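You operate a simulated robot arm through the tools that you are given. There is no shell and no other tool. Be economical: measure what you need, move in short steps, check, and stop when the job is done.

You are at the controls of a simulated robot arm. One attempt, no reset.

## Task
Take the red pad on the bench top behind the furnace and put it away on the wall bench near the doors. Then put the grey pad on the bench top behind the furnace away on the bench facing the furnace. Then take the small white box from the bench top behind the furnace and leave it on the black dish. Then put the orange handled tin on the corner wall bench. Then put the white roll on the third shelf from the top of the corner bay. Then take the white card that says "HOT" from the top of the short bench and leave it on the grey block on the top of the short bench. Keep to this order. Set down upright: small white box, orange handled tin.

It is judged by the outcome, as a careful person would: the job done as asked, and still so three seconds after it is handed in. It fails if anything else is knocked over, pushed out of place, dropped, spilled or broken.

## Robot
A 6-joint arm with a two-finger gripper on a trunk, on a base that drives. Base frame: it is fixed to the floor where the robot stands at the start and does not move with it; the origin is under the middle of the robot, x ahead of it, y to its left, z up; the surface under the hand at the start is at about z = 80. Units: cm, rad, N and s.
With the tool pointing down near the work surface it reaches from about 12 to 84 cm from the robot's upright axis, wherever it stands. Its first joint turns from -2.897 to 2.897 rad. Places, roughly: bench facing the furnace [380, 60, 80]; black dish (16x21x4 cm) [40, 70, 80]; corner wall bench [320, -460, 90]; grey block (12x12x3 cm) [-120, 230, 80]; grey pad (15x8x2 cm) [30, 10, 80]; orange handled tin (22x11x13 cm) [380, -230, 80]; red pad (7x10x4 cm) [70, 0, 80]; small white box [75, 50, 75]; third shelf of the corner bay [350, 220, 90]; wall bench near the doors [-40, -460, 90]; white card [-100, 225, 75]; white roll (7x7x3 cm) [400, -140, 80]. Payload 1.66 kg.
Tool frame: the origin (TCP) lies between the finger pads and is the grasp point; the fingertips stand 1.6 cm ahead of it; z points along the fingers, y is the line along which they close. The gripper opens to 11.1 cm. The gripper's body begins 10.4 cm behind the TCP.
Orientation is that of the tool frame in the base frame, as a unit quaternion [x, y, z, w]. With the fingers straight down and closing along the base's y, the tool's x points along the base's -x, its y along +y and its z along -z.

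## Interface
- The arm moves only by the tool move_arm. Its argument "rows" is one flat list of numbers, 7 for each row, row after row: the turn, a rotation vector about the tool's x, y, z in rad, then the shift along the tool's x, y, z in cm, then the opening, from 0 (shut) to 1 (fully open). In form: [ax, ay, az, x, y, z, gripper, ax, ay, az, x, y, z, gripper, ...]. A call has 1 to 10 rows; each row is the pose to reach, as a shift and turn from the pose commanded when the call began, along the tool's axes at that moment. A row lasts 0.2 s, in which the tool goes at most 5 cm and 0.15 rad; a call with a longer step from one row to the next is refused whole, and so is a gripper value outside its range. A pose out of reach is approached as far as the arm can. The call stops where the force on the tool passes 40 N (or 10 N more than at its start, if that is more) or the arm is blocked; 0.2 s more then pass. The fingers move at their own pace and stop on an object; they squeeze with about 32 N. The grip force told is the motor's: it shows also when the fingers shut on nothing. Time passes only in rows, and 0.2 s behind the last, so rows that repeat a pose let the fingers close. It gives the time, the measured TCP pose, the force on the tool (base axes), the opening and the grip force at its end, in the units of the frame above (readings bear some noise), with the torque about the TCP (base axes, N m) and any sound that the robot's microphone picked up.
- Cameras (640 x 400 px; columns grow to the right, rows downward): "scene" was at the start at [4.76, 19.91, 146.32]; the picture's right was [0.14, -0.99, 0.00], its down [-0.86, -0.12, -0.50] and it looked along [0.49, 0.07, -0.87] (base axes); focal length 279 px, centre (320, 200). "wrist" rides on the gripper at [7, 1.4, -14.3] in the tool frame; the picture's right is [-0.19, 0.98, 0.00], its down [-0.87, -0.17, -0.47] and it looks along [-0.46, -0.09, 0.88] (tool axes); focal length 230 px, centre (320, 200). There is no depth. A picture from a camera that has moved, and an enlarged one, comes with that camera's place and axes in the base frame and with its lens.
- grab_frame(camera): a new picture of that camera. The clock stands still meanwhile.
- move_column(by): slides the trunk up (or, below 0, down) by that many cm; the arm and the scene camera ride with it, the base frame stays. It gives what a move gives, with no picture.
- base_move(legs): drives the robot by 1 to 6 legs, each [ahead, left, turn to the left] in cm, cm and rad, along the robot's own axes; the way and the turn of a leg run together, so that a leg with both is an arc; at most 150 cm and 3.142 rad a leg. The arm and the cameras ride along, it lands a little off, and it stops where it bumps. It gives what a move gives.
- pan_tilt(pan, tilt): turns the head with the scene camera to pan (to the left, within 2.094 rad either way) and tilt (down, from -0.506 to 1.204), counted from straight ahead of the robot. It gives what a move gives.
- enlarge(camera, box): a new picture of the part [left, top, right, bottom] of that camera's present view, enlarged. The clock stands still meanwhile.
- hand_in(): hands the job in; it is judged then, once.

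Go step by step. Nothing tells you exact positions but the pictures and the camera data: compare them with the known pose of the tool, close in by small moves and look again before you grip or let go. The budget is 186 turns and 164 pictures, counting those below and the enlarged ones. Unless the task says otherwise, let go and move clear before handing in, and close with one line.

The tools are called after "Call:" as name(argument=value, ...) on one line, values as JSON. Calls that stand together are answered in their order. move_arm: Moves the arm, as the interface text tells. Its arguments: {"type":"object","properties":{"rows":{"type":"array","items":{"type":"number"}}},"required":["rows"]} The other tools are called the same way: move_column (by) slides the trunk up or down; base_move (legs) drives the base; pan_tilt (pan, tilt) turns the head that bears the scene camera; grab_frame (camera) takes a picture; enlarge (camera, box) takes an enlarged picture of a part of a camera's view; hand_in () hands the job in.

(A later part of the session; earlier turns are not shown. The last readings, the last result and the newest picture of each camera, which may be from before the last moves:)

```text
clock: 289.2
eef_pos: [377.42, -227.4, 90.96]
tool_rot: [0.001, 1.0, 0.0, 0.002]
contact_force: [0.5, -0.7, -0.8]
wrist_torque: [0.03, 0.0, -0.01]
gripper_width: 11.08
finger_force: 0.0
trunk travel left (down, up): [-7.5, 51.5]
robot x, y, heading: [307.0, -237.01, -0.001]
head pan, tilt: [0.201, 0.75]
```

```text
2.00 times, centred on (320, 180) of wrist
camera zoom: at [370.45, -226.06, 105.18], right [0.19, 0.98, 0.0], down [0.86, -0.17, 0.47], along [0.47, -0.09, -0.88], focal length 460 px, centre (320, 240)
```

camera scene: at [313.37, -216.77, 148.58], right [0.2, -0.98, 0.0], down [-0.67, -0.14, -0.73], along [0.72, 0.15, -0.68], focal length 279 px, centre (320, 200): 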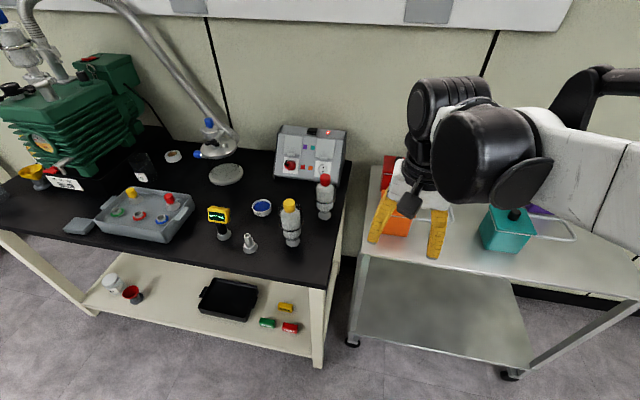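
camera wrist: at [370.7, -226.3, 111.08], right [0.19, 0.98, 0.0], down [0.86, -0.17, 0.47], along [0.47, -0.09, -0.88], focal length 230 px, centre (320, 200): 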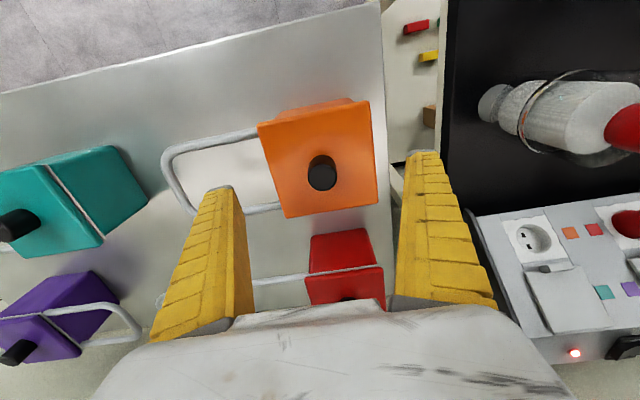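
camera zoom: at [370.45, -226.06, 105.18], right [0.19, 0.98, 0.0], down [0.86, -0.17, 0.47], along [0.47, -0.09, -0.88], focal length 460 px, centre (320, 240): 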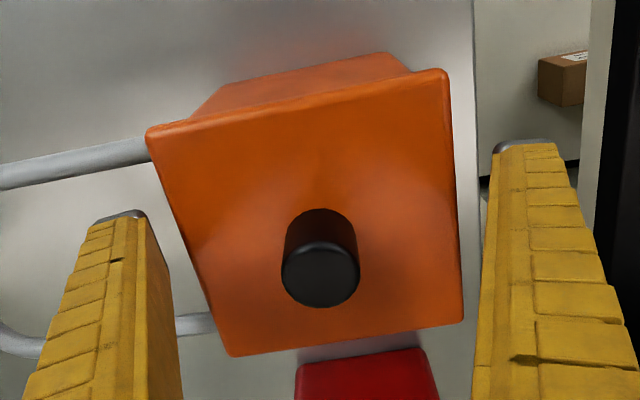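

Fingers straddle the lid, and the handle wires are clear. Lower and close.

Call:
move_arm(rows=[0, 0, 0, 0, 0, 1.5, 1, 0, 0, 0, 0, 0, 3, 1, 0, 0, 0, 0, 0, 4, 1, 0, 0, 0, 0, 0, 4, 0.8, 0, 0, 0, 0, 0, 4, 0.5, 0, 0, 0, 0, 0, 4, 0, 0, 0, 0, 0, 0, 4, 0])

Call:
enlarge(camera="wrist", box=[160, 80, 480, 280])

```text
clock: 290.8
eef_pos: [377.3, -227.5, 87.01]
tool_rot: [0.001, 1.0, 0.001, 0.002]
contact_force: [6.2, -2.3, 24.3]
wrist_torque: [-0.35, 0.15, 0.04]
gripper_width: 10.39
finger_force: 31.5
trunk travel left (down, up): [-7.5, 51.5]
robot x, y, heading: [307.26, -237.61, 0.006]
head pan, tilt: [0.201, 0.75]
```

```text
2.00 times, centred on (320, 180) of wrist
camera zoom: at [370.38, -226.17, 101.2], right [0.19, 0.98, 0.0], down [0.86, -0.17, 0.48], along [0.47, -0.09, -0.88], focal length 460 px, centre (320, 240)
```

zoom: 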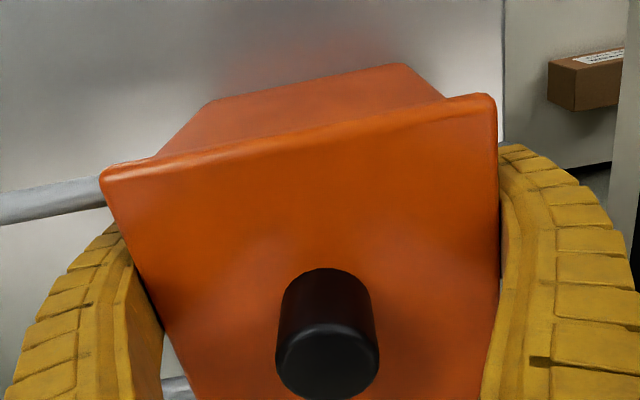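

Gripped around the body. I'll lift 2.5 cm and check.

Call:
move_arm(rows=[0, 0, 0, 0, 0, -0.6, 0, 0, 0, 0, 0, 0, -1.2, 0, 0, 0, 0, 0, 0, -1.8, 0, 0, 0, 0, 0, 0, -2.5, 0])

Call:
enlarge(camera="scene", box=[340, 130, 508, 250])

```text
clock: 291.8
eef_pos: [377.35, -227.57, 89.45]
tool_rot: [0.001, 1.0, -0.001, 0.001]
contact_force: [0.5, -0.3, -3.8]
wrist_torque: [0.0, 0.03, 0.02]
gripper_width: 10.32
finger_force: 32.2
trunk travel left (down, up): [-7.5, 51.5]
robot x, y, heading: [307.33, -237.49, 0.002]
head pan, tilt: [0.201, 0.75]
```

```text
3.33 times, centred on (424, 190) of scene
camera zoom: at [313.4, -216.77, 148.58], right [0.2, -0.98, 0.0], down [-0.67, -0.14, -0.73], along [0.72, 0.15, -0.68], focal length 929 px, centre (-27, 233)
```

zoom: 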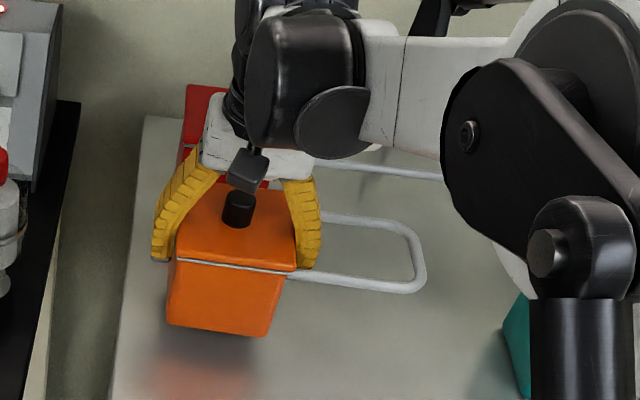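

It's lifted cleanly, about 0.4 kg. I'll raise it, retract, back up and turn toward the wall benches.

Call:
move_arm(rows=[0, 0, 0, 0, 0, -4, 0, 0, 0, 0, 0, 0, -8, 0, 0, 0, 0, 0, 0, -12, 0, 0, 0, 0, 0, 0, -16, 0, 0, 0, 0, 0, 0, -20, 0, 0, 0, 0, 4, -1, -20, 0, 0, 0, 0, 8, -2, -20, 0, 0, 0, 0, 12, -3, -20, 0, 0, 0, 0, 16, -5, -20, 0, 0, 0, 0, 20, -7, -20, 0])

Call:
move_arm(rows=[0, 0, 0, 4, -1, 0, 0, 0, 0, 0, 8, -2, 0, 0, 0, 0, 0, 12, -3, 0, 0])

Call:
base_move(legs=[[-25, 0, 0], [0, 0, -1.57]])

Call:
pan_tilt(pan=0.2, tilt=0.5)

Call:
grab_frame(camera="scene")

```text
clock: 294.0
eef_pos: [357.28, -234.53, 109.56]
tool_rot: [0.001, 1.0, 0.0, 0.002]
contact_force: [0.2, -0.1, -3.1]
wrist_torque: [0.03, 0.0, -0.02]
gripper_width: 10.29
finger_force: 31.9
trunk travel left (down, up): [-7.5, 51.5]
robot x, y, heading: [306.92, -237.81, 0.003]
head pan, tilt: [0.201, 0.75]
```

```text
clock: 294.8
eef_pos: [345.29, -237.62, 109.44]
tool_rot: [0.001, 1.0, 0.0, 0.002]
contact_force: [-0.5, -0.1, -3.6]
wrist_torque: [-0.01, 0.02, 0.02]
gripper_width: 10.34
finger_force: 32.0
trunk travel left (down, up): [-7.5, 51.5]
robot x, y, heading: [307.24, -237.61, 0.004]
head pan, tilt: [0.201, 0.75]
```

```text
clock: 300.5
eef_pos: [281.91, -275.75, 109.37]
tool_rot: [0.71, 0.704, -0.002, 0.001]
contact_force: [-0.4, 0.1, -3.7]
wrist_torque: [0.01, -0.03, 0.02]
gripper_width: 10.3
finger_force: 31.8
trunk travel left (down, up): [-7.5, 51.5]
robot x, y, heading: [282.24, -237.54, -1.577]
head pan, tilt: [0.201, 0.75]
```

```text
clock: 301.2
eef_pos: [281.9, -275.79, 109.41]
tool_rot: [0.71, 0.704, 0.0, 0.002]
contact_force: [-0.5, 0.3, -3.4]
wrist_torque: [0.01, -0.01, 0.02]
gripper_width: 10.31
finger_force: 31.8
trunk travel left (down, up): [-7.5, 51.5]
robot x, y, heading: [282.17, -237.41, -1.573]
head pan, tilt: [0.201, 0.499]
```

```text
56 pictures are left
camera scene: at [303.29, -244.51, 150.77], right [-0.98, -0.19, 0.0], down [-0.09, 0.47, -0.88], along [0.17, -0.86, -0.48], focal length 279 px, centre (320, 200)
```

scene: 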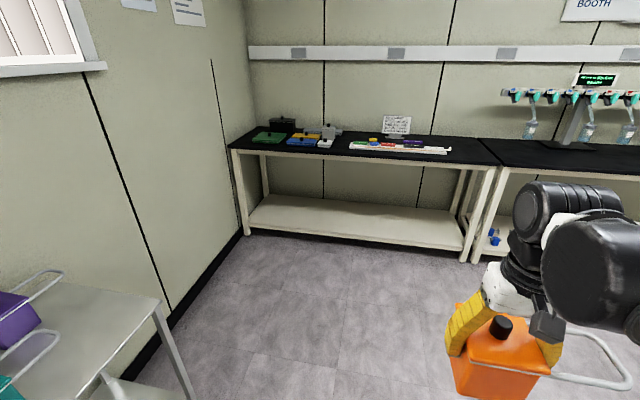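

The corner wall bench spans x from 229 to 404, with items at its left and centre. I'll drive up and look closer.

Call:
base_move(legs=[[130, 0, 0]])

Call:
pan_tilt(pan=0.0, tilt=0.7)

Call:
grab_frame(camera="scene")

Call:
grab_frame(camera="wrist")

```text
clock: 307.8
eef_pos: [284.37, -406.75, 109.43]
tool_rot: [0.699, 0.715, -0.001, 0.001]
contact_force: [-0.6, -0.4, -3.3]
wrist_torque: [0.0, 0.01, 0.02]
gripper_width: 10.28
finger_force: 32.2
trunk travel left (down, up): [-7.5, 51.5]
robot x, y, heading: [283.17, -368.39, -1.546]
head pan, tilt: [0.201, 0.499]
```

```text
clock: 308.6
eef_pos: [284.4, -406.58, 109.47]
tool_rot: [0.7, 0.714, -0.001, 0.001]
contact_force: [0.0, 0.1, -3.2]
wrist_torque: [0.02, 0.0, -0.01]
gripper_width: 10.3
finger_force: 32.5
trunk travel left (down, up): [-7.5, 51.5]
robot x, y, heading: [283.71, -368.5, -1.546]
head pan, tilt: [0.0, 0.7]
```

```text
55 pictures are left
camera scene: at [302.97, -374.45, 149.01], right [-1.0, -0.03, 0.0], down [-0.02, 0.64, -0.77], along [0.02, -0.76, -0.64], focal length 279 px, centre (320, 200)
```

scene: 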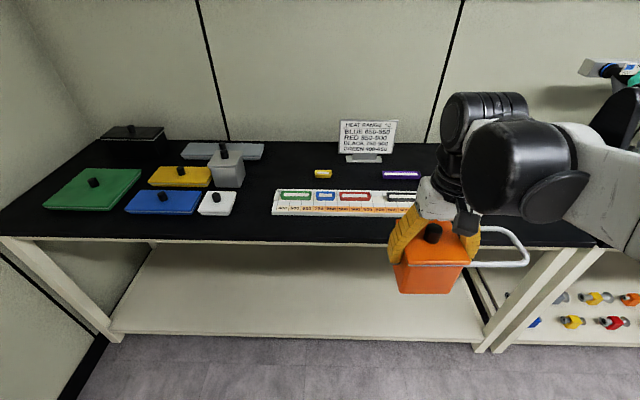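

```text
54 pictures are left
camera wrist: at [285.59, -399.67, 123.55], right [0.99, -0.17, 0.0], down [-0.15, -0.87, 0.47], along [-0.08, -0.47, -0.88], focal length 230 px, centre (320, 200)
```

wrist: 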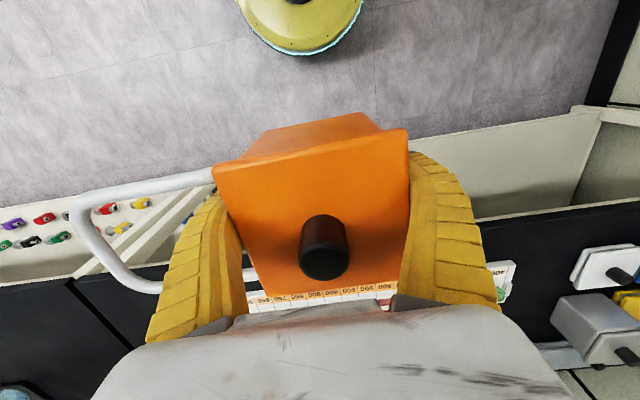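

The free stretch is to the right of the coloured strip, x from 225 to 258. I'll shift right by 20 cm and nearer by 10 cm.

Call:
base_move(legs=[[0, -22, -0.024], [9, 0, 0]])

Call:
grab_frame(camera="wrist")

Call:
pan_tilt(pan=-0.5, tilt=0.6)

Call:
grab_frame(camera="scene")

```text
clock: 310.9
eef_pos: [261.49, -416.01, 109.33]
tool_rot: [0.708, 0.707, -0.001, 0.002]
contact_force: [-0.4, 0.3, -2.5]
wrist_torque: [0.06, -0.01, -0.01]
gripper_width: 10.3
finger_force: 31.6
trunk travel left (down, up): [-7.5, 51.5]
robot x, y, heading: [261.56, -377.69, -1.567]
head pan, tilt: [0.0, 0.7]
```

```text
53 pictures are left
camera wrist: at [262.96, -409.01, 123.53], right [0.98, -0.19, 0.0], down [-0.17, -0.86, 0.47], along [-0.09, -0.47, -0.88], focal length 230 px, centre (320, 200)
```

wrist: 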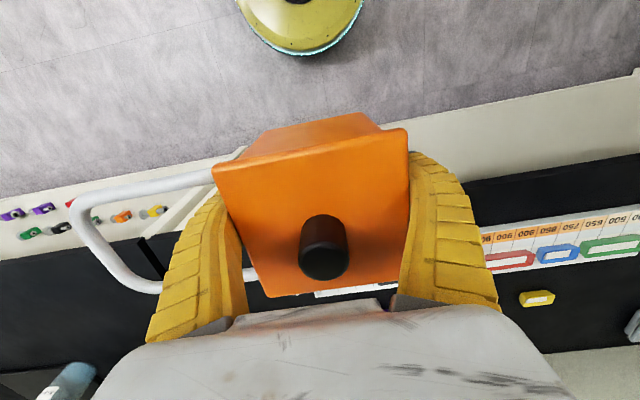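

```text
clock: 311.9
eef_pos: [261.57, -415.95, 109.37]
tool_rot: [0.708, 0.707, -0.001, 0.002]
contact_force: [0.5, -0.3, -3.3]
wrist_torque: [0.04, -0.03, 0.02]
gripper_width: 10.32
finger_force: 31.8
trunk travel left (down, up): [-7.5, 51.5]
robot x, y, heading: [261.4, -377.85, -1.572]
head pan, tilt: [-0.499, 0.6]
```

```text
52 pictures are left
camera scene: at [276.69, -383.4, 149.86], right [-0.88, 0.48, 0.0], down [0.27, 0.5, -0.82], along [-0.39, -0.73, -0.57], focal length 279 px, centre (320, 200)
```

scene: 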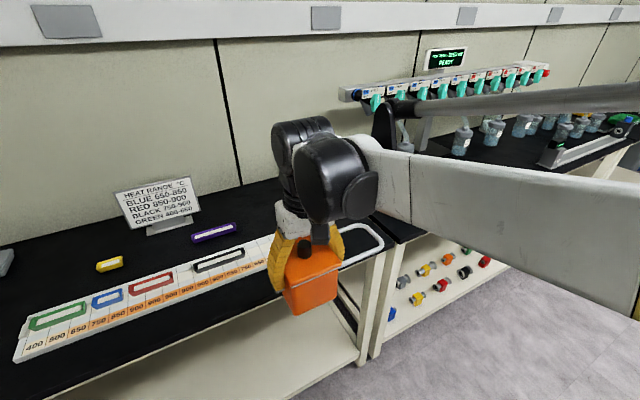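

The strip ends near x = 252. I'll put the tin at about (243, -438), in front of and beside it, moving there at height first.

Call:
move_arm(rows=[0, 0, 0, -3, -2.5, 0, 0, 0, 0, 0, -6, -5, 0, 0, 0, 0, 0, -9, -7.5, 0, 0, 0, 0, 0, -12, -10, 0, 0, 0, 0, 0, -15, -12.5, 0, 0, 0, 0, 0, -18, -15, 0, 0, 0, 0, 0, -20, -17, 1, 0, 0, 0, 0, -22, -18.5, 4, 0, 0, 0, 0, -22, -18.5, 8, 0])

Call:
grab_frame(camera="wrist")

Call:
grab_frame(camera="scene")

```text
clock: 313.9
eef_pos: [243.01, -437.83, 101.32]
tool_rot: [0.708, 0.707, -0.001, 0.001]
contact_force: [-0.8, -0.6, -3.4]
wrist_torque: [0.04, -0.03, 0.03]
gripper_width: 10.26
finger_force: 32.0
trunk travel left (down, up): [-7.5, 51.5]
robot x, y, heading: [261.57, -377.36, -1.57]
head pan, tilt: [-0.499, 0.6]
```

```text
51 pictures are left
camera wrist: at [244.45, -430.85, 115.45], right [0.98, -0.19, 0.0], down [-0.17, -0.86, 0.47], along [-0.09, -0.47, -0.88], focal length 230 px, centre (320, 200)
```

wrist: 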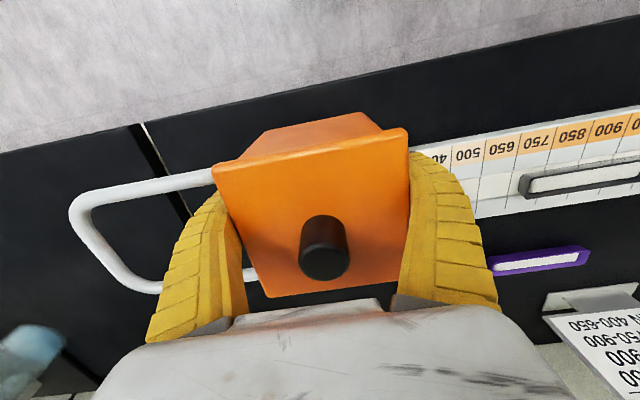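

```text
50 pictures are left
camera scene: at [276.66, -383.45, 149.86], right [-0.88, 0.48, 0.0], down [0.27, 0.5, -0.82], along [-0.39, -0.72, -0.57], focal length 279 px, centre (320, 200)
```

scene: 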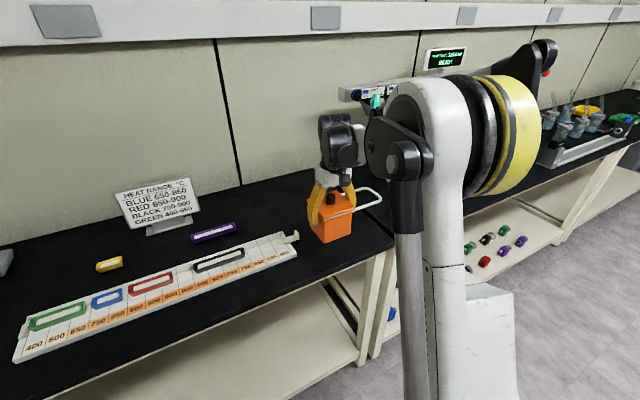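

Call:
move_arm(rows=[0, 0, 0, 0.5, -0.8, 2.5, 0, 0, 0, 0, 0.5, -0.8, 5, 0, 0, 0, 0, 0.5, -0.8, 6.5, 0, 0, 0, 0, 0.5, -0.8, 7.2, 0, 0, 0, 0, 0.5, -0.8, 7.8, 0, 0, 0, 0, 0.5, -0.8, 8.3, 0])

Call:
enlarge(camera="scene", box=[250, 150, 430, 280])

```text
clock: 315.3
eef_pos: [242.28, -437.49, 93.18]
tool_rot: [0.708, 0.707, -0.002, 0.001]
contact_force: [0.4, 0.0, 0.1]
wrist_torque: [-0.22, 0.14, 0.03]
gripper_width: 10.31
finger_force: 31.9
trunk travel left (down, up): [-7.5, 51.5]
robot x, y, heading: [261.87, -378.03, -1.571]
head pan, tilt: [-0.499, 0.6]
```

```text
3.08 times, centred on (340, 215) of scene
camera zoom: at [276.7, -383.37, 149.87], right [-0.88, 0.48, 0.0], down [0.27, 0.5, -0.83], along [-0.39, -0.73, -0.56], focal length 857 px, centre (258, 154)
```

zoom: 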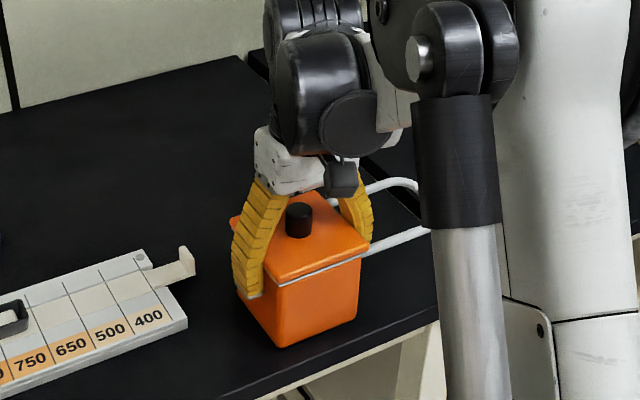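

The load is starting to transfer to the bench. A little lower, then check.

Call:
move_arm(rows=[0, 0, 0, 0, 0, 0.2, 0, 0, 0, 0, 0, 0, 0.4, 0, 0, 0, 0, 0, 0, 0.6, 0])

```text
clock: 316.1
eef_pos: [242.23, -437.39, 92.76]
tool_rot: [0.707, 0.707, -0.002, 0.002]
contact_force: [-2.6, -1.7, 29.3]
wrist_torque: [0.05, 0.07, 0.05]
gripper_width: 10.43
finger_force: 31.8
trunk travel left (down, up): [-7.5, 51.5]
robot x, y, heading: [262.01, -377.6, -1.569]
head pan, tilt: [-0.499, 0.6]
```

Firm flat contact. I'll ease, open and rise.

Call:
move_arm(rows=[0, 0, 0, 0, 0, -0.3, 0, 0, 0, 0, 0, 0, -0.3, 1, 0, 0, 0, 0, 0, -0.3, 1, 0, 0, 0, 0, 0, -0.3, 1, 0, 0, 0, 0, 0, -2, 1, 0, 0, 0, 0, 0, -5, 1, 0, 0, 0, 0, 0, -9, 1, 0, 0, 0, 0, 0, -13, 1, 0, 0, 0, 0, 0, -17, 1])

Call:
grab_frame(camera="scene")

```text
clock: 318.1
eef_pos: [242.18, -437.35, 109.73]
tool_rot: [0.707, 0.707, -0.002, 0.001]
contact_force: [1.0, 0.0, 0.3]
wrist_torque: [-0.02, -0.02, 0.01]
gripper_width: 11.09
finger_force: 0.1
trunk travel left (down, up): [-7.5, 51.5]
robot x, y, heading: [261.72, -377.91, -1.567]
head pan, tilt: [-0.499, 0.6]
```

```text
48 pictures are left
camera scene: at [276.69, -383.36, 149.87], right [-0.88, 0.48, 0.0], down [0.27, 0.5, -0.83], along [-0.39, -0.73, -0.56], focal length 279 px, centre (320, 200)
```

scene: 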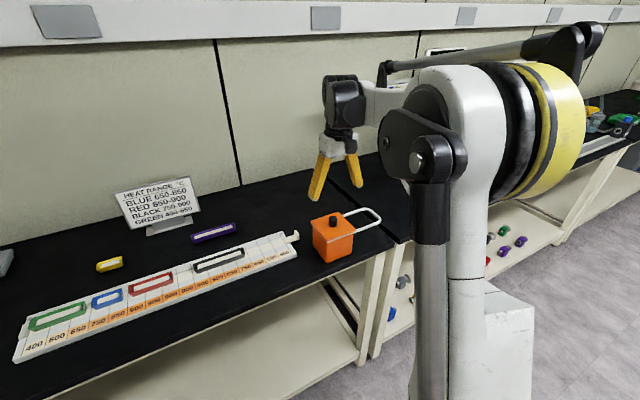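

The tin is placed upright. Next the white roll, at about (398, -136) beside the pump: retract, back off, turn and drive there.

Call:
move_arm(rows=[0, 0, 0, 3, 2.5, 0, 0.7, 0, 0, 0, 6, 5, 0, 0.7, 0, 0, 0, 9, 7.5, 0, 0.7, 0, 0, 0, 12, 10, 0, 0.7, 0, 0, 0, 15, 12.5, 0, 0.7, 0, 0, 0, 18, 15, 0, 0.7, 0, 0, 0, 21, 18, 0, 0.7])

Call:
base_move(legs=[[-122, 0, 0], [0, 0, 1.567], [40, 0, 0], [0, 108, 0]])

Call:
pan_tilt(pan=0.0, tilt=0.6)

Call:
grab_frame(camera="scene")

```text
clock: 319.7
eef_pos: [260.29, -416.31, 109.33]
tool_rot: [0.708, 0.706, -0.001, 0.002]
contact_force: [0.1, -0.1, -0.7]
wrist_torque: [0.01, 0.04, -0.02]
gripper_width: 7.89
finger_force: 0.6
trunk travel left (down, up): [-7.5, 51.5]
robot x, y, heading: [261.55, -377.72, -1.571]
head pan, tilt: [-0.499, 0.6]
```

```text
clock: 336.8
eef_pos: [342.48, -152.52, 109.44]
tool_rot: [0.003, 1.0, 0.0, 0.002]
contact_force: [0.2, -0.5, -0.1]
wrist_torque: [-0.03, 0.01, 0.0]
gripper_width: 7.9
finger_force: 1.4
trunk travel left (down, up): [-7.5, 51.5]
robot x, y, heading: [303.88, -150.86, 0.003]
head pan, tilt: [-0.499, 0.6]
```

```text
clock: 337.7
eef_pos: [342.55, -152.39, 109.33]
tool_rot: [0.003, 1.0, 0.001, 0.002]
contact_force: [-0.7, -0.5, -0.9]
wrist_torque: [0.02, -0.02, 0.0]
gripper_width: 7.92
finger_force: 0.7
trunk travel left (down, up): [-7.5, 51.5]
robot x, y, heading: [303.44, -150.73, -0.001]
head pan, tilt: [0.0, 0.6]
```

```text
47 pictures are left
camera scene: at [310.76, -131.77, 149.87], right [0.0, -1.0, 0.0], down [-0.56, 0.0, -0.83], along [0.83, 0.0, -0.56], focal length 279 px, centre (320, 200)
```

scene: 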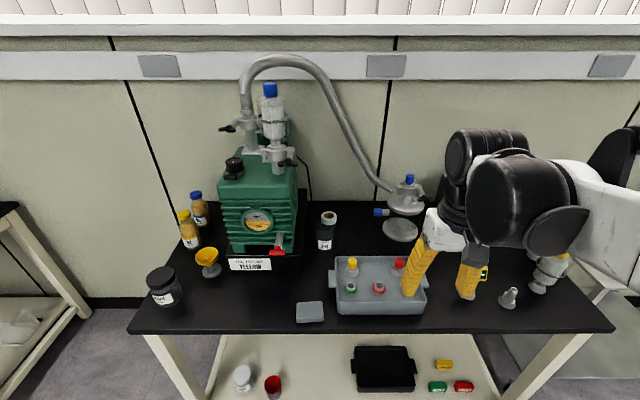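

Call:
enlarge(camera="scene", box=[280, 180, 440, 280])

Call:
grab_frame(camera="wrist")

```text
4.00 times, centred on (360, 230) of scene
camera zoom: at [310.76, -131.77, 149.87], right [0.0, -1.0, 0.0], down [-0.56, 0.0, -0.83], along [0.83, 0.0, -0.56], focal length 1114 px, centre (160, 80)
```

zoom: 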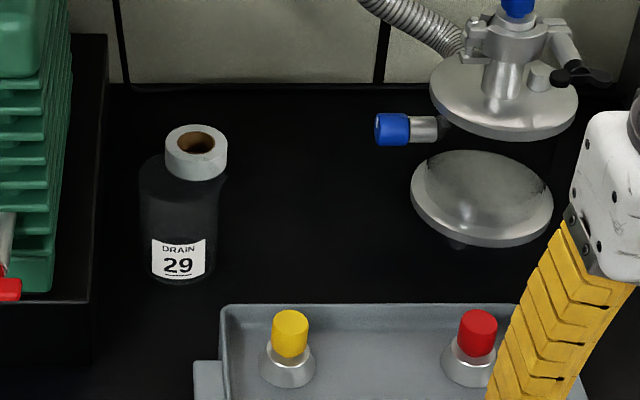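

```text
45 pictures are left
camera wrist: at [335.6, -151.13, 123.48], right [0.2, 0.98, 0.0], down [0.86, -0.17, 0.47], along [0.47, -0.09, -0.88], focal length 230 px, centre (320, 200)
```

wrist: 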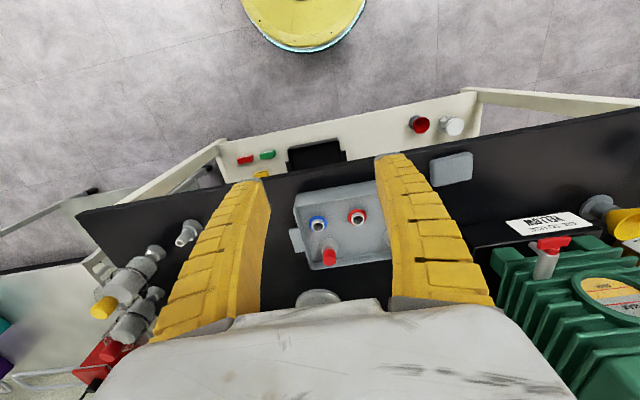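

The white roll lies behind the "DRAIN 29" jar at about (400, -135.5). Since it must go under a shelf, I'll grasp it with the tool tilted forward, coming in diagonally from the right; first I reposition the base.

Call:
base_move(legs=[[0, -25, 0], [22, 0, 0], [0, 0, 0.5]])

Call:
move_arm(rows=[0, 0, -0.143, 0, 0, -2, 0.8, 0, 0, -0.286, 0, 0, -4, 0.8])

Call:
move_arm(rows=[0, -0.14, 0, 0, 0, 0, 0.8, 0, -0.28, 0, 0, 0, 0, 0.8, 0, -0.42, 0, 0, 0, 0, 0.8, 0, -0.56, 0, 0, 0, 0, 0.8, 0, -0.7, 0, 0, 0, 0, 0.8])

Call:
pan_tilt(pan=0.0, tilt=0.7)

Call:
grab_frame(camera="scene")

Call:
grab_frame(camera="wrist")

```text
clock: 342.3
eef_pos: [360.32, -158.85, 109.3]
tool_rot: [-0.248, 0.969, 0.0, 0.002]
contact_force: [0.5, 0.6, 0.4]
wrist_torque: [-0.01, -0.01, -0.02]
gripper_width: 7.9
finger_force: 1.3
trunk travel left (down, up): [-7.5, 51.5]
robot x, y, heading: [325.81, -176.44, 0.507]
head pan, tilt: [0.0, 0.6]
```

```text
clock: 342.9
eef_pos: [360.33, -158.87, 113.48]
tool_rot: [-0.384, 0.923, 0.0, 0.002]
contact_force: [-0.4, 0.7, 0.0]
wrist_torque: [-0.03, -0.01, 0.04]
gripper_width: 8.99
finger_force: 0.4
trunk travel left (down, up): [-7.5, 51.5]
robot x, y, heading: [325.48, -176.4, 0.503]
head pan, tilt: [0.0, 0.6]
```

```text
clock: 344.1
eef_pos: [360.48, -159.03, 113.34]
tool_rot: [-0.36, 0.867, 0.131, 0.318]
contact_force: [-0.5, 0.4, 0.2]
wrist_torque: [0.0, 0.04, -0.01]
gripper_width: 8.96
finger_force: 0.3
trunk travel left (down, up): [-7.5, 51.5]
robot x, y, heading: [326.11, -176.17, 0.502]
head pan, tilt: [0.0, 0.6]
```

```text
clock: 344.8
eef_pos: [360.47, -158.99, 113.24]
tool_rot: [-0.36, 0.867, 0.131, 0.318]
contact_force: [-0.5, 0.0, 0.4]
wrist_torque: [-0.01, 0.0, 0.0]
gripper_width: 9.02
finger_force: 0.1
trunk travel left (down, up): [-7.5, 51.5]
robot x, y, heading: [325.37, -176.05, 0.507]
head pan, tilt: [0.0, 0.7]
```

```text
44 pictures are left
camera scene: at [322.28, -156.41, 149.01], right [0.48, -0.88, 0.0], down [-0.56, -0.31, -0.77], along [0.67, 0.37, -0.64], focal length 279 px, centre (320, 200)
```

scene: 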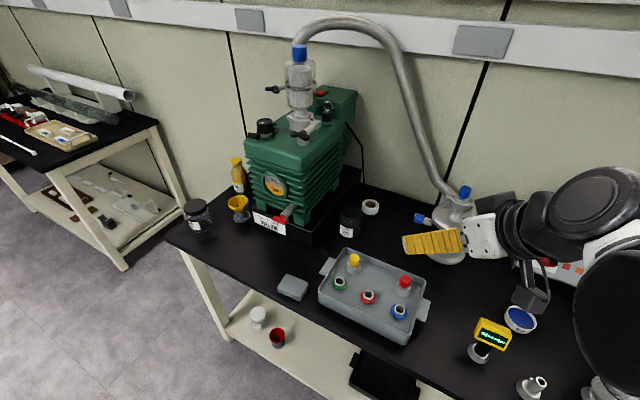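

```text
43 pictures are left
camera wrist: at [349.27, -168.28, 119.6], right [-0.59, 0.8, 0.12], down [0.37, 0.13, 0.92], along [0.72, 0.59, -0.37], focal length 230 px, centre (320, 200)
```

wrist: 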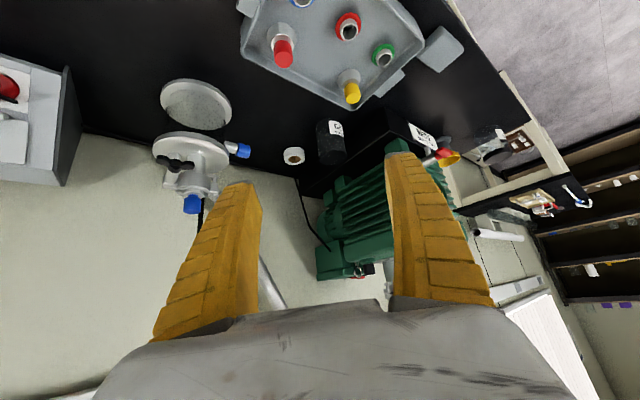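

The roll triangulates to (398.2, -135.6). I'll move to a standoff 22 cm back along the tilted approach.

Call:
move_arm(rows=[0, 0, 0, -1.6, -1.26, 3.7, 0.8, 0, 0, 0, -3.25, -2.5, 7.4, 0.8, 0, 0, 0, -4.9, -3.8, 11.1, 0.8, 0, 0, 0, -6.5, -5, 14.8, 0.8, 0, 0, 0, -8.1, -6.3, 18.5, 0.8, 0, 0, 0, -9.75, -7.55, 22.1, 0.8, 0, 0, 0, -11.4, -8.8, 25.8, 0.8, 0, 0, 0, -13, -10.07, 29.5, 0.8])

Call:
grab_frame(camera="scene")

Call:
grab_frame(camera="wrist")

```text
clock: 346.6
eef_pos: [388.09, -145.39, 99.23]
tool_rot: [-0.361, 0.867, 0.131, 0.318]
contact_force: [-0.2, -0.7, 0.7]
wrist_torque: [0.01, -0.03, -0.01]
gripper_width: 8.99
finger_force: 0.1
trunk travel left (down, up): [-7.5, 51.5]
robot x, y, heading: [325.69, -176.04, 0.504]
head pan, tilt: [0.0, 0.7]
```

```text
42 pictures are left
camera scene: at [322.33, -156.39, 149.0], right [0.48, -0.88, 0.0], down [-0.56, -0.31, -0.76], along [0.67, 0.37, -0.64], focal length 279 px, centre (320, 200)
```

scene: 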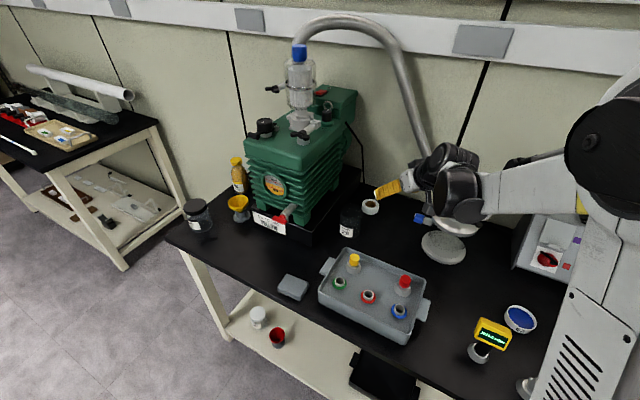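

```text
41 pictures are left
camera wrist: at [376.93, -154.76, 105.44], right [-0.59, 0.8, 0.12], down [0.37, 0.13, 0.92], along [0.72, 0.59, -0.37], focal length 230 px, centre (320, 200)
```

wrist: 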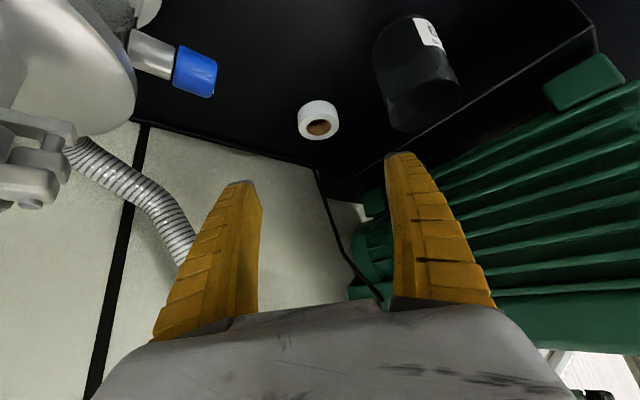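

The path looks clear of the hose. Advance 10 cm along the tool and check.

Call:
move_arm(rows=[0, 0, 0, 0, 0, 4, 0.8, 0, 0, 0, 0, 0, 8, 0.8, 0, 0, 0, 0, 0, 11, 0.8])

Call:
grab_frame(camera="wrist")

Call:
enlarge(camera="scene", box=[320, 130, 500, 260])

```text
clock: 347.4
eef_pos: [393.06, -140.36, 90.72]
tool_rot: [-0.361, 0.867, 0.131, 0.318]
contact_force: [0.2, -0.3, -0.2]
wrist_torque: [-0.01, -0.03, -0.01]
gripper_width: 9.0
finger_force: 0.8
trunk travel left (down, up): [-7.5, 51.5]
robot x, y, heading: [325.45, -176.09, 0.506]
head pan, tilt: [0.0, 0.7]
```

```text
40 pictures are left
camera wrist: at [381.97, -149.82, 97.03], right [-0.59, 0.8, 0.12], down [0.37, 0.13, 0.92], along [0.72, 0.59, -0.37], focal length 230 px, centre (320, 200)
```

wrist: 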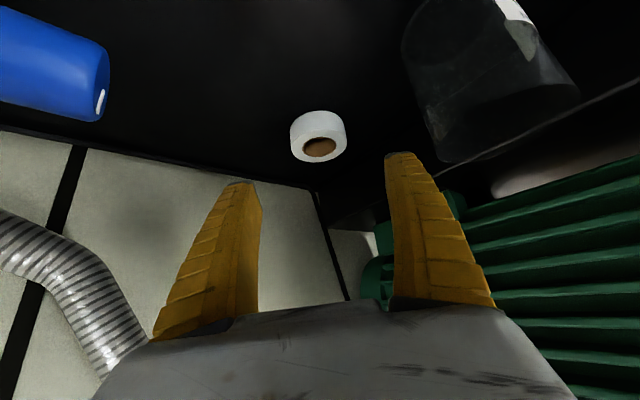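

```text
3.08 times, centred on (410, 195) of scene
camera zoom: at [322.29, -156.4, 149.0], right [0.48, -0.88, 0.0], down [-0.56, -0.31, -0.76], along [0.67, 0.37, -0.64], focal length 857 px, centre (43, 215)
```

zoom: 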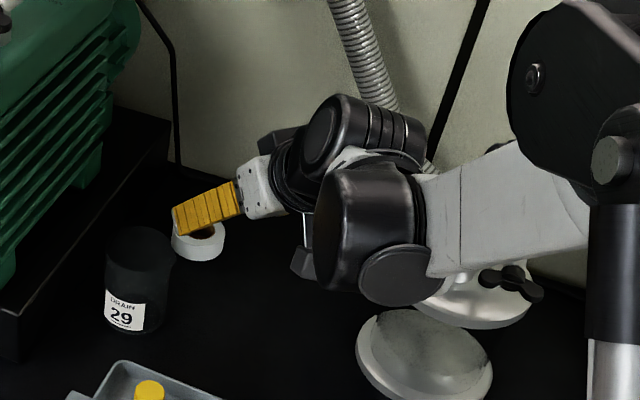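

Call:
move_arm(rows=[0, 0, 0, 0, -0.1, 4, 0.8, 0, 0, 0, 0, -0.2, 7, 0.8, 0, 0, 0, 0, -0.2, 9, 0.8, 0, 0, 0, 0, -0.2, 10, 0.8, 0, 0, 0, 0, -0.2, 10.5, 0.8])

Call:
grab_frame(camera="wrist")

Call:
enlarge(camera="scene", box=[320, 150, 464, 250])

```text
clock: 348.6
eef_pos: [397.97, -135.82, 82.71]
tool_rot: [-0.36, 0.867, 0.132, 0.318]
contact_force: [-0.7, 0.2, -0.1]
wrist_torque: [0.0, 0.0, 0.01]
gripper_width: 8.99
finger_force: 0.8
trunk travel left (down, up): [-7.5, 51.5]
robot x, y, heading: [325.59, -176.69, 0.504]
head pan, tilt: [0.0, 0.7]
```

```text
38 pictures are left
camera wrist: at [386.89, -145.16, 88.99], right [-0.59, 0.8, 0.12], down [0.37, 0.13, 0.92], along [0.72, 0.59, -0.37], focal length 230 px, centre (320, 200)
```

wrist: 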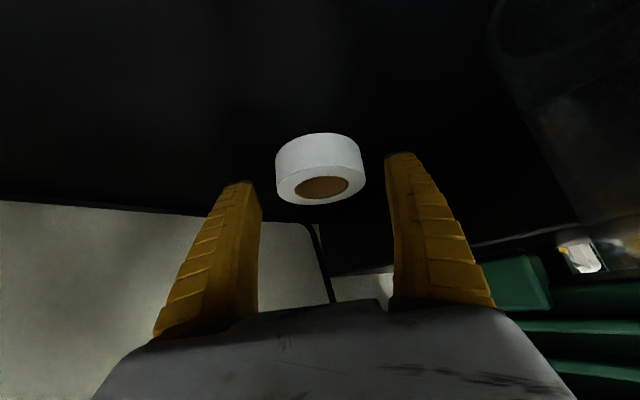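

```text
4.00 times, centred on (392, 200) of scene
camera zoom: at [322.28, -156.41, 149.01], right [0.48, -0.88, 0.0], down [-0.56, -0.31, -0.76], along [0.67, 0.37, -0.64], focal length 1114 px, centre (32, 200)
```

zoom: 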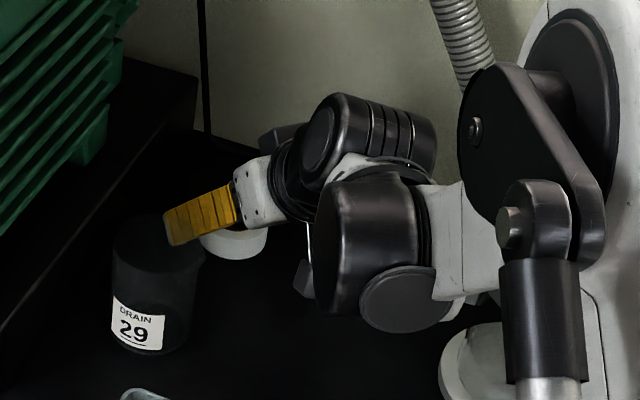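

The roll is centred between the fingers. Close.

Call:
move_arm(rows=[0, 0, 0, 0.2, 0, 0.3, 0.7, 0, 0, 0, 0.2, 0, 0.3, 0.4, 0, 0, 0, 0.2, 0, 0.3, 0, 0, 0, 0, 0.2, 0, 0.3, 0])

Call:
grab_frame(camera="wrist")

```text
clock: 349.6
eef_pos: [397.99, -135.81, 82.32]
tool_rot: [-0.36, 0.867, 0.132, 0.319]
contact_force: [-1.0, -0.9, 6.4]
wrist_torque: [-0.16, -0.04, -0.03]
gripper_width: 5.76
finger_force: 31.9
trunk travel left (down, up): [-7.5, 51.5]
robot x, y, heading: [325.62, -176.22, 0.502]
head pan, tilt: [0.0, 0.7]
```

```text
36 pictures are left
camera wrist: at [386.83, -145.11, 88.75], right [-0.59, 0.8, 0.12], down [0.37, 0.13, 0.92], along [0.72, 0.59, -0.37], focal length 230 px, centre (320, 200)
```

wrist: 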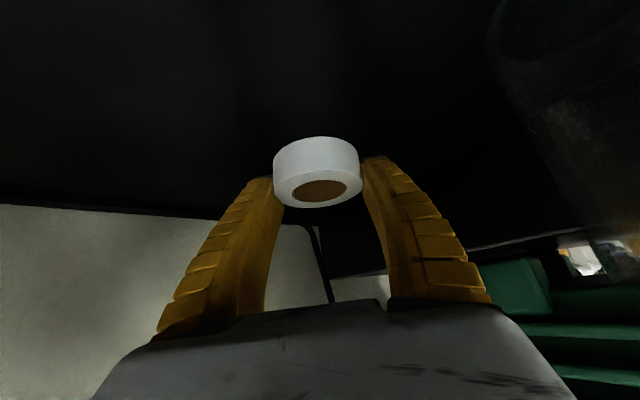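

Held. I'll lift straight up, then withdraw back along the approach.

Call:
move_arm(rows=[0, 0, 0, -0.65, 0, -0.76, 0, 0, 0, 0, -1.3, 0, -1.5, 0, 0, 0, 0, -2.6, 0, -3.05, 0, 0, 0, 0, -2.6, 0, -7, 0, 0, 0, 0, -2.6, 0, -11, 0, 0, 0, 0, -2.6, 0, -15, 0, 0, 0, 0, -2.6, 0, -19, 0, 0, 0, 0, -2.6, 0, -23, 0, 0, 0, 0, -2.6, 2.5, -27, 0, 0, 0, 0, -2.6, 5, -31, 0])

Call:
grab_frame(camera="wrist")

Call:
grab_frame(camera="scene")

```text
clock: 351.8
eef_pos: [381.65, -144.64, 107.94]
tool_rot: [-0.359, 0.867, 0.131, 0.318]
contact_force: [-0.5, -0.2, 0.0]
wrist_torque: [0.0, -0.02, 0.0]
gripper_width: 5.67
finger_force: 32.4
trunk travel left (down, up): [-7.5, 51.5]
robot x, y, heading: [325.75, -176.15, 0.504]
head pan, tilt: [0.0, 0.7]
```

```text
35 pictures are left
camera wrist: at [370.47, -154.04, 114.17], right [-0.59, 0.8, 0.12], down [0.37, 0.13, 0.92], along [0.72, 0.59, -0.37], focal length 230 px, centre (320, 200)
```

wrist: 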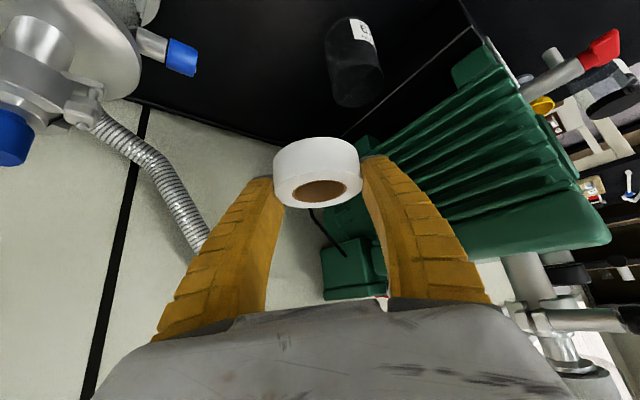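

```text
34 pictures are left
camera scene: at [322.21, -156.42, 149.01], right [0.48, -0.88, 0.0], down [-0.56, -0.31, -0.77], along [0.67, 0.37, -0.64], focal length 279 px, centre (320, 200)
```

scene: 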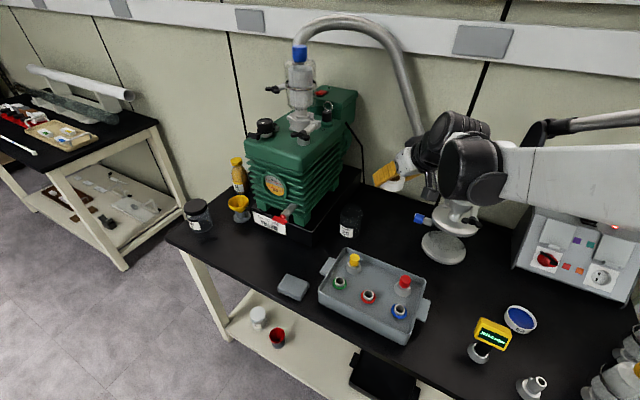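

The roll is held level. Retract, then drive up to the corner bay.

Call:
move_arm(rows=[0, 0, 0, 2.8, 0.95, -3.25, 0, 0, 0, 0, 5.6, 1.9, -6.5, 0, 0, 0, 0, 8.4, 2.85, -9.75, 0, 0, 0, 0, 11.2, 3.8, -13, 0, 0, 0, 0, 14, 4.75, -16.25, 0, 0, 0, 0, 16.8, 5.7, -19.5, 0])

Call:
base_move(legs=[[-30, 0, 0], [0, 0, -0.505], [0, 145, 0], [0, 145, 0]])

```text
clock: 353.2
eef_pos: [359.51, -158.79, 111.88]
tool_rot: [-0.361, 0.867, 0.133, 0.318]
contact_force: [0.6, 0.3, -0.5]
wrist_torque: [-0.03, -0.01, -0.03]
gripper_width: 5.7
finger_force: 32.3
trunk travel left (down, up): [-7.5, 51.5]
robot x, y, heading: [325.65, -176.36, 0.5]
head pan, tilt: [0.0, 0.7]
```

```text
clock: 370.1
eef_pos: [342.36, 93.26, 111.68]
tool_rot: [-0.123, 0.931, 0.044, 0.341]
contact_force: [0.3, -0.3, 0.0]
wrist_torque: [-0.03, 0.04, 0.02]
gripper_width: 5.75
finger_force: 32.0
trunk travel left (down, up): [-7.5, 51.5]
robot x, y, heading: [304.47, 95.33, -0.021]
head pan, tilt: [0.0, 0.7]
```

Call:
base_move(legs=[[0, 0, 1.59]])

Call:
pan_tilt(pan=-0.1, tilt=0.35)

Call:
grab_frame(camera="scene")

Call:
grab_frame(camera="wrist")

```text
clock: 374.3
eef_pos: [306.3, 133.62, 111.86]
tool_rot: [0.744, -0.572, -0.272, -0.211]
contact_force: [-0.3, -0.5, -1.0]
wrist_torque: [0.0, 0.0, -0.01]
gripper_width: 5.72
finger_force: 32.0
trunk travel left (down, up): [-7.5, 51.5]
robot x, y, heading: [303.96, 95.36, 1.553]
head pan, tilt: [0.0, 0.7]
```

```text
clock: 375.1
eef_pos: [306.09, 133.41, 111.69]
tool_rot: [0.745, -0.572, -0.272, -0.21]
contact_force: [0.1, 0.3, -1.3]
wrist_torque: [-0.02, -0.01, 0.0]
gripper_width: 5.74
finger_force: 32.2
trunk travel left (down, up): [-7.5, 51.5]
robot x, y, heading: [303.65, 95.25, 1.549]
head pan, tilt: [-0.099, 0.351]
```

```text
33 pictures are left
camera scene: at [286.44, 103.03, 152.14], right [0.99, -0.12, 0.0], down [-0.04, -0.34, -0.94], along [0.11, 0.93, -0.34], focal length 279 px, centre (320, 200)
```

scene: 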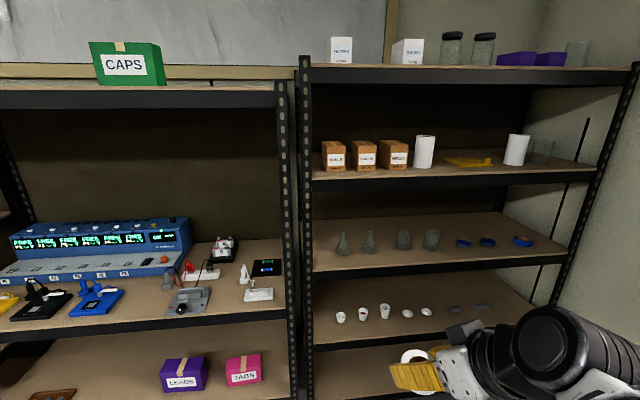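

```text
32 pictures are left
camera wrist: at [308.77, 119.12, 118.01], right [-0.99, -0.12, 0.12], down [0.07, 0.39, 0.92], along [-0.15, 0.92, -0.37], focal length 230 px, centre (320, 200)
```

wrist: 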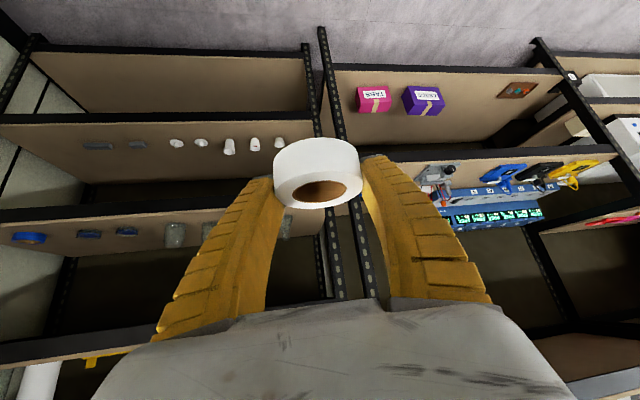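

Call:
enlarge(camera="scene", box=[296, 160, 600, 350])

```text
2.11 times, centred on (448, 255) of scene
camera zoom: at [286.44, 103.03, 152.14], right [0.99, -0.12, 0.0], down [-0.04, -0.34, -0.94], along [0.11, 0.93, -0.34], focal length 587 px, centre (50, 84)
```

zoom: 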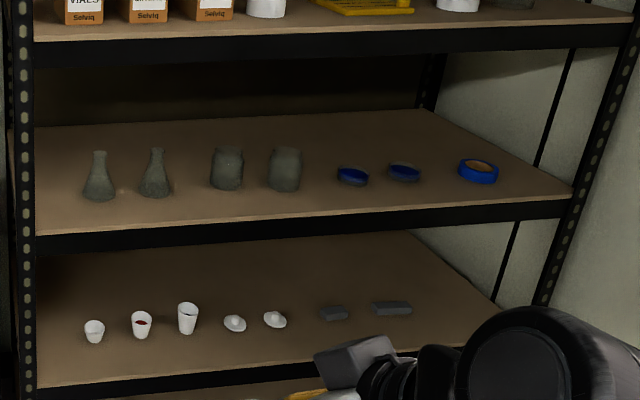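

The third shelf (z about 91, front edge y about 192) has items 10 cm behind its edge. I'll place the roll in the staggered gap at x of about 353, close behind the edge; drive nearer and square the tool to the shelf.

Call:
base_move(legs=[[44, 0, 0.02], [0, -28, 0]])

Call:
move_arm(rows=[0.0853, 0, 0.1007, 0, 0, 0, 0, 0.1706, 0, 0.2014, 0, 0, 0, 0])

Call:
pan_tilt(pan=0.0, tilt=0.6)

Call:
grab_frame(camera="scene")

```text
clock: 379.4
eef_pos: [334.57, 177.71, 111.7]
tool_rot: [0.75, -0.565, -0.275, -0.208]
contact_force: [0.1, 0.2, -0.9]
wrist_torque: [0.02, 0.01, 0.03]
gripper_width: 5.69
finger_force: 32.2
trunk travel left (down, up): [-7.5, 51.5]
robot x, y, heading: [333.07, 139.88, 1.566]
head pan, tilt: [-0.099, 0.351]
```

```text
clock: 380.0
eef_pos: [334.64, 177.79, 111.67]
tool_rot: [0.669, -0.659, -0.245, -0.242]
contact_force: [-0.6, 0.6, -0.5]
wrist_torque: [0.0, 0.02, 0.04]
gripper_width: 5.7
finger_force: 32.2
trunk travel left (down, up): [-7.5, 51.5]
robot x, y, heading: [332.92, 139.3, 1.564]
head pan, tilt: [-0.099, 0.351]
```

```text
clock: 380.8
eef_pos: [334.57, 177.71, 111.7]
tool_rot: [0.669, -0.659, -0.245, -0.242]
contact_force: [0.1, -0.8, -0.8]
wrist_torque: [-0.06, -0.03, -0.01]
gripper_width: 5.68
finger_force: 31.6
trunk travel left (down, up): [-7.5, 51.5]
robot x, y, heading: [332.99, 139.79, 1.569]
head pan, tilt: [0.0, 0.6]
```

```text
30 pictures are left
camera scene: at [314.32, 146.53, 149.87], right [1.0, -0.01, 0.0], down [0.0, -0.56, -0.83], along [0.0, 0.83, -0.56], focal length 279 px, centre (320, 200)
```

scene: 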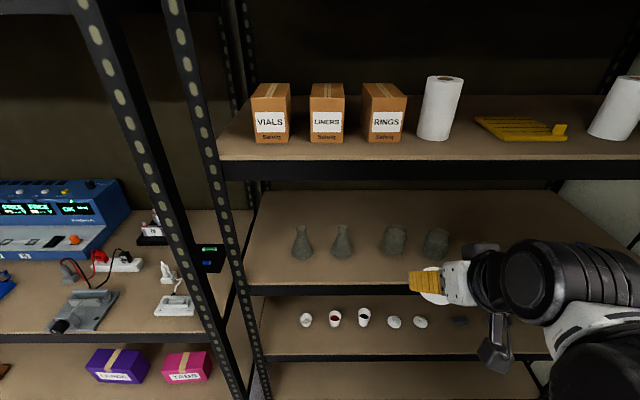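

Call:
enlarge(camera="scene", box=[230, 190, 470, 340])

Call:
grab_frame(camera="wrist")

```text
2.67 times, centred on (350, 265) of scene
camera zoom: at [314.32, 146.53, 149.87], right [1.0, -0.01, 0.0], down [0.0, -0.56, -0.83], along [0.0, 0.83, -0.56], focal length 743 px, centre (240, 27)
```

zoom: 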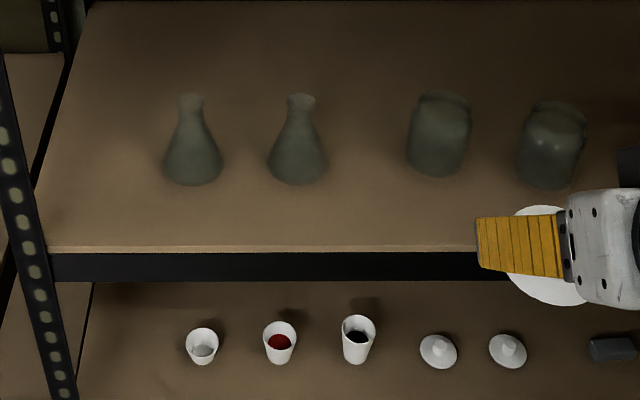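

```text
28 pictures are left
camera wrist: at [333.5, 163.15, 117.99], right [-0.98, 0.13, 0.12], down [0.16, 0.36, 0.92], along [0.08, 0.93, -0.37], focal length 230 px, centre (320, 200)
```

wrist: 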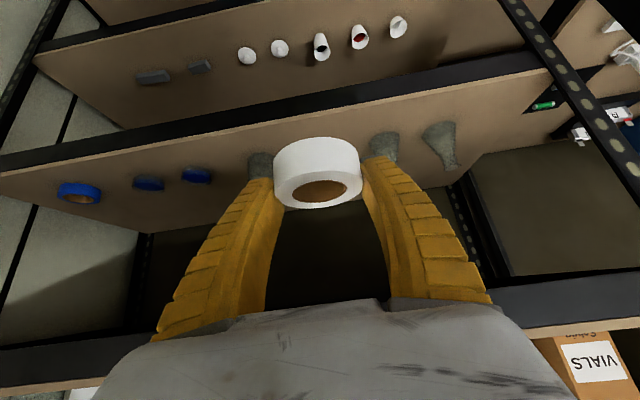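

Refined: shelf front edge y ≈ 198.5, z ≈ 87, with neighbours at x = 350 and 366. I'll aim for (358, 203) and first move in front of that spot.

Call:
move_arm(rows=[0, 0, 0, -0.58, -3.34, 2.5, 0, 0, 0, 0, -1.16, -6.7, 5, 0, 0, 0, 0, -1.74, -10, 7.5, 0, 0, 0, 0, -2.3, -13.4, 9.9, 0, 0, 0, 0, -2.9, -16.7, 12.4, 0, 0, 0, 0, -3.5, -20, 14.9, 0, 0, 0, 0, -4.07, -23.4, 17.4, 0])

Call:
grab_frame(camera="wrist")

Call:
grab_frame(camera="scene")

```text
clock: 382.4
eef_pos: [357.8, 192.61, 101.14]
tool_rot: [0.669, -0.659, -0.244, -0.242]
contact_force: [0.6, -1.1, -0.2]
wrist_torque: [0.01, -0.02, 0.0]
gripper_width: 5.7
finger_force: 32.1
trunk travel left (down, up): [-7.5, 51.5]
robot x, y, heading: [333.28, 139.53, 1.565]
head pan, tilt: [0.0, 0.6]
```

```text
27 pictures are left
camera wrist: at [356.68, 178.01, 107.49], right [-0.98, 0.13, 0.12], down [0.16, 0.36, 0.92], along [0.08, 0.92, -0.37], focal length 230 px, centre (320, 200)
```

wrist: 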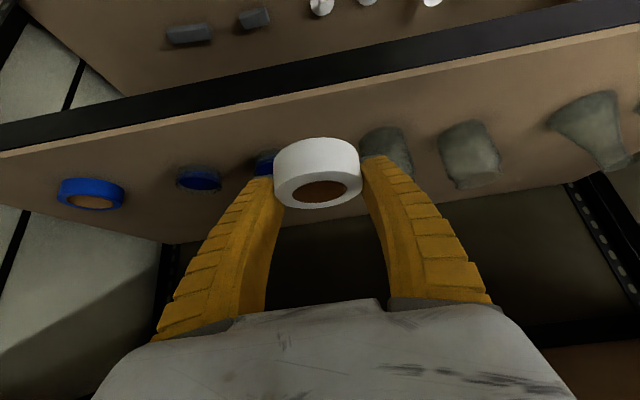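

```text
26 pictures are left
camera scene: at [314.37, 146.57, 149.87], right [1.0, -0.01, 0.0], down [0.0, -0.57, -0.82], along [0.0, 0.82, -0.57], focal length 279 px, centre (320, 200)
```

scene: 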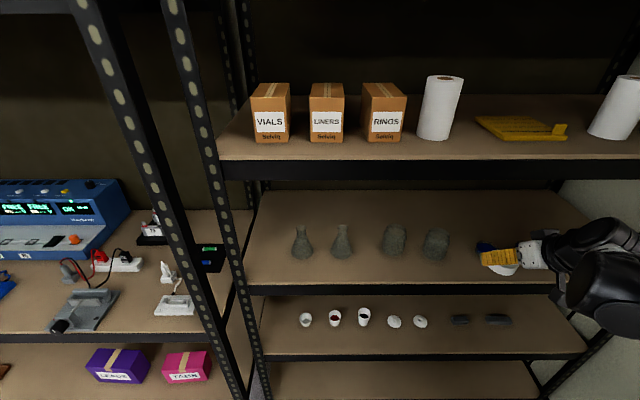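

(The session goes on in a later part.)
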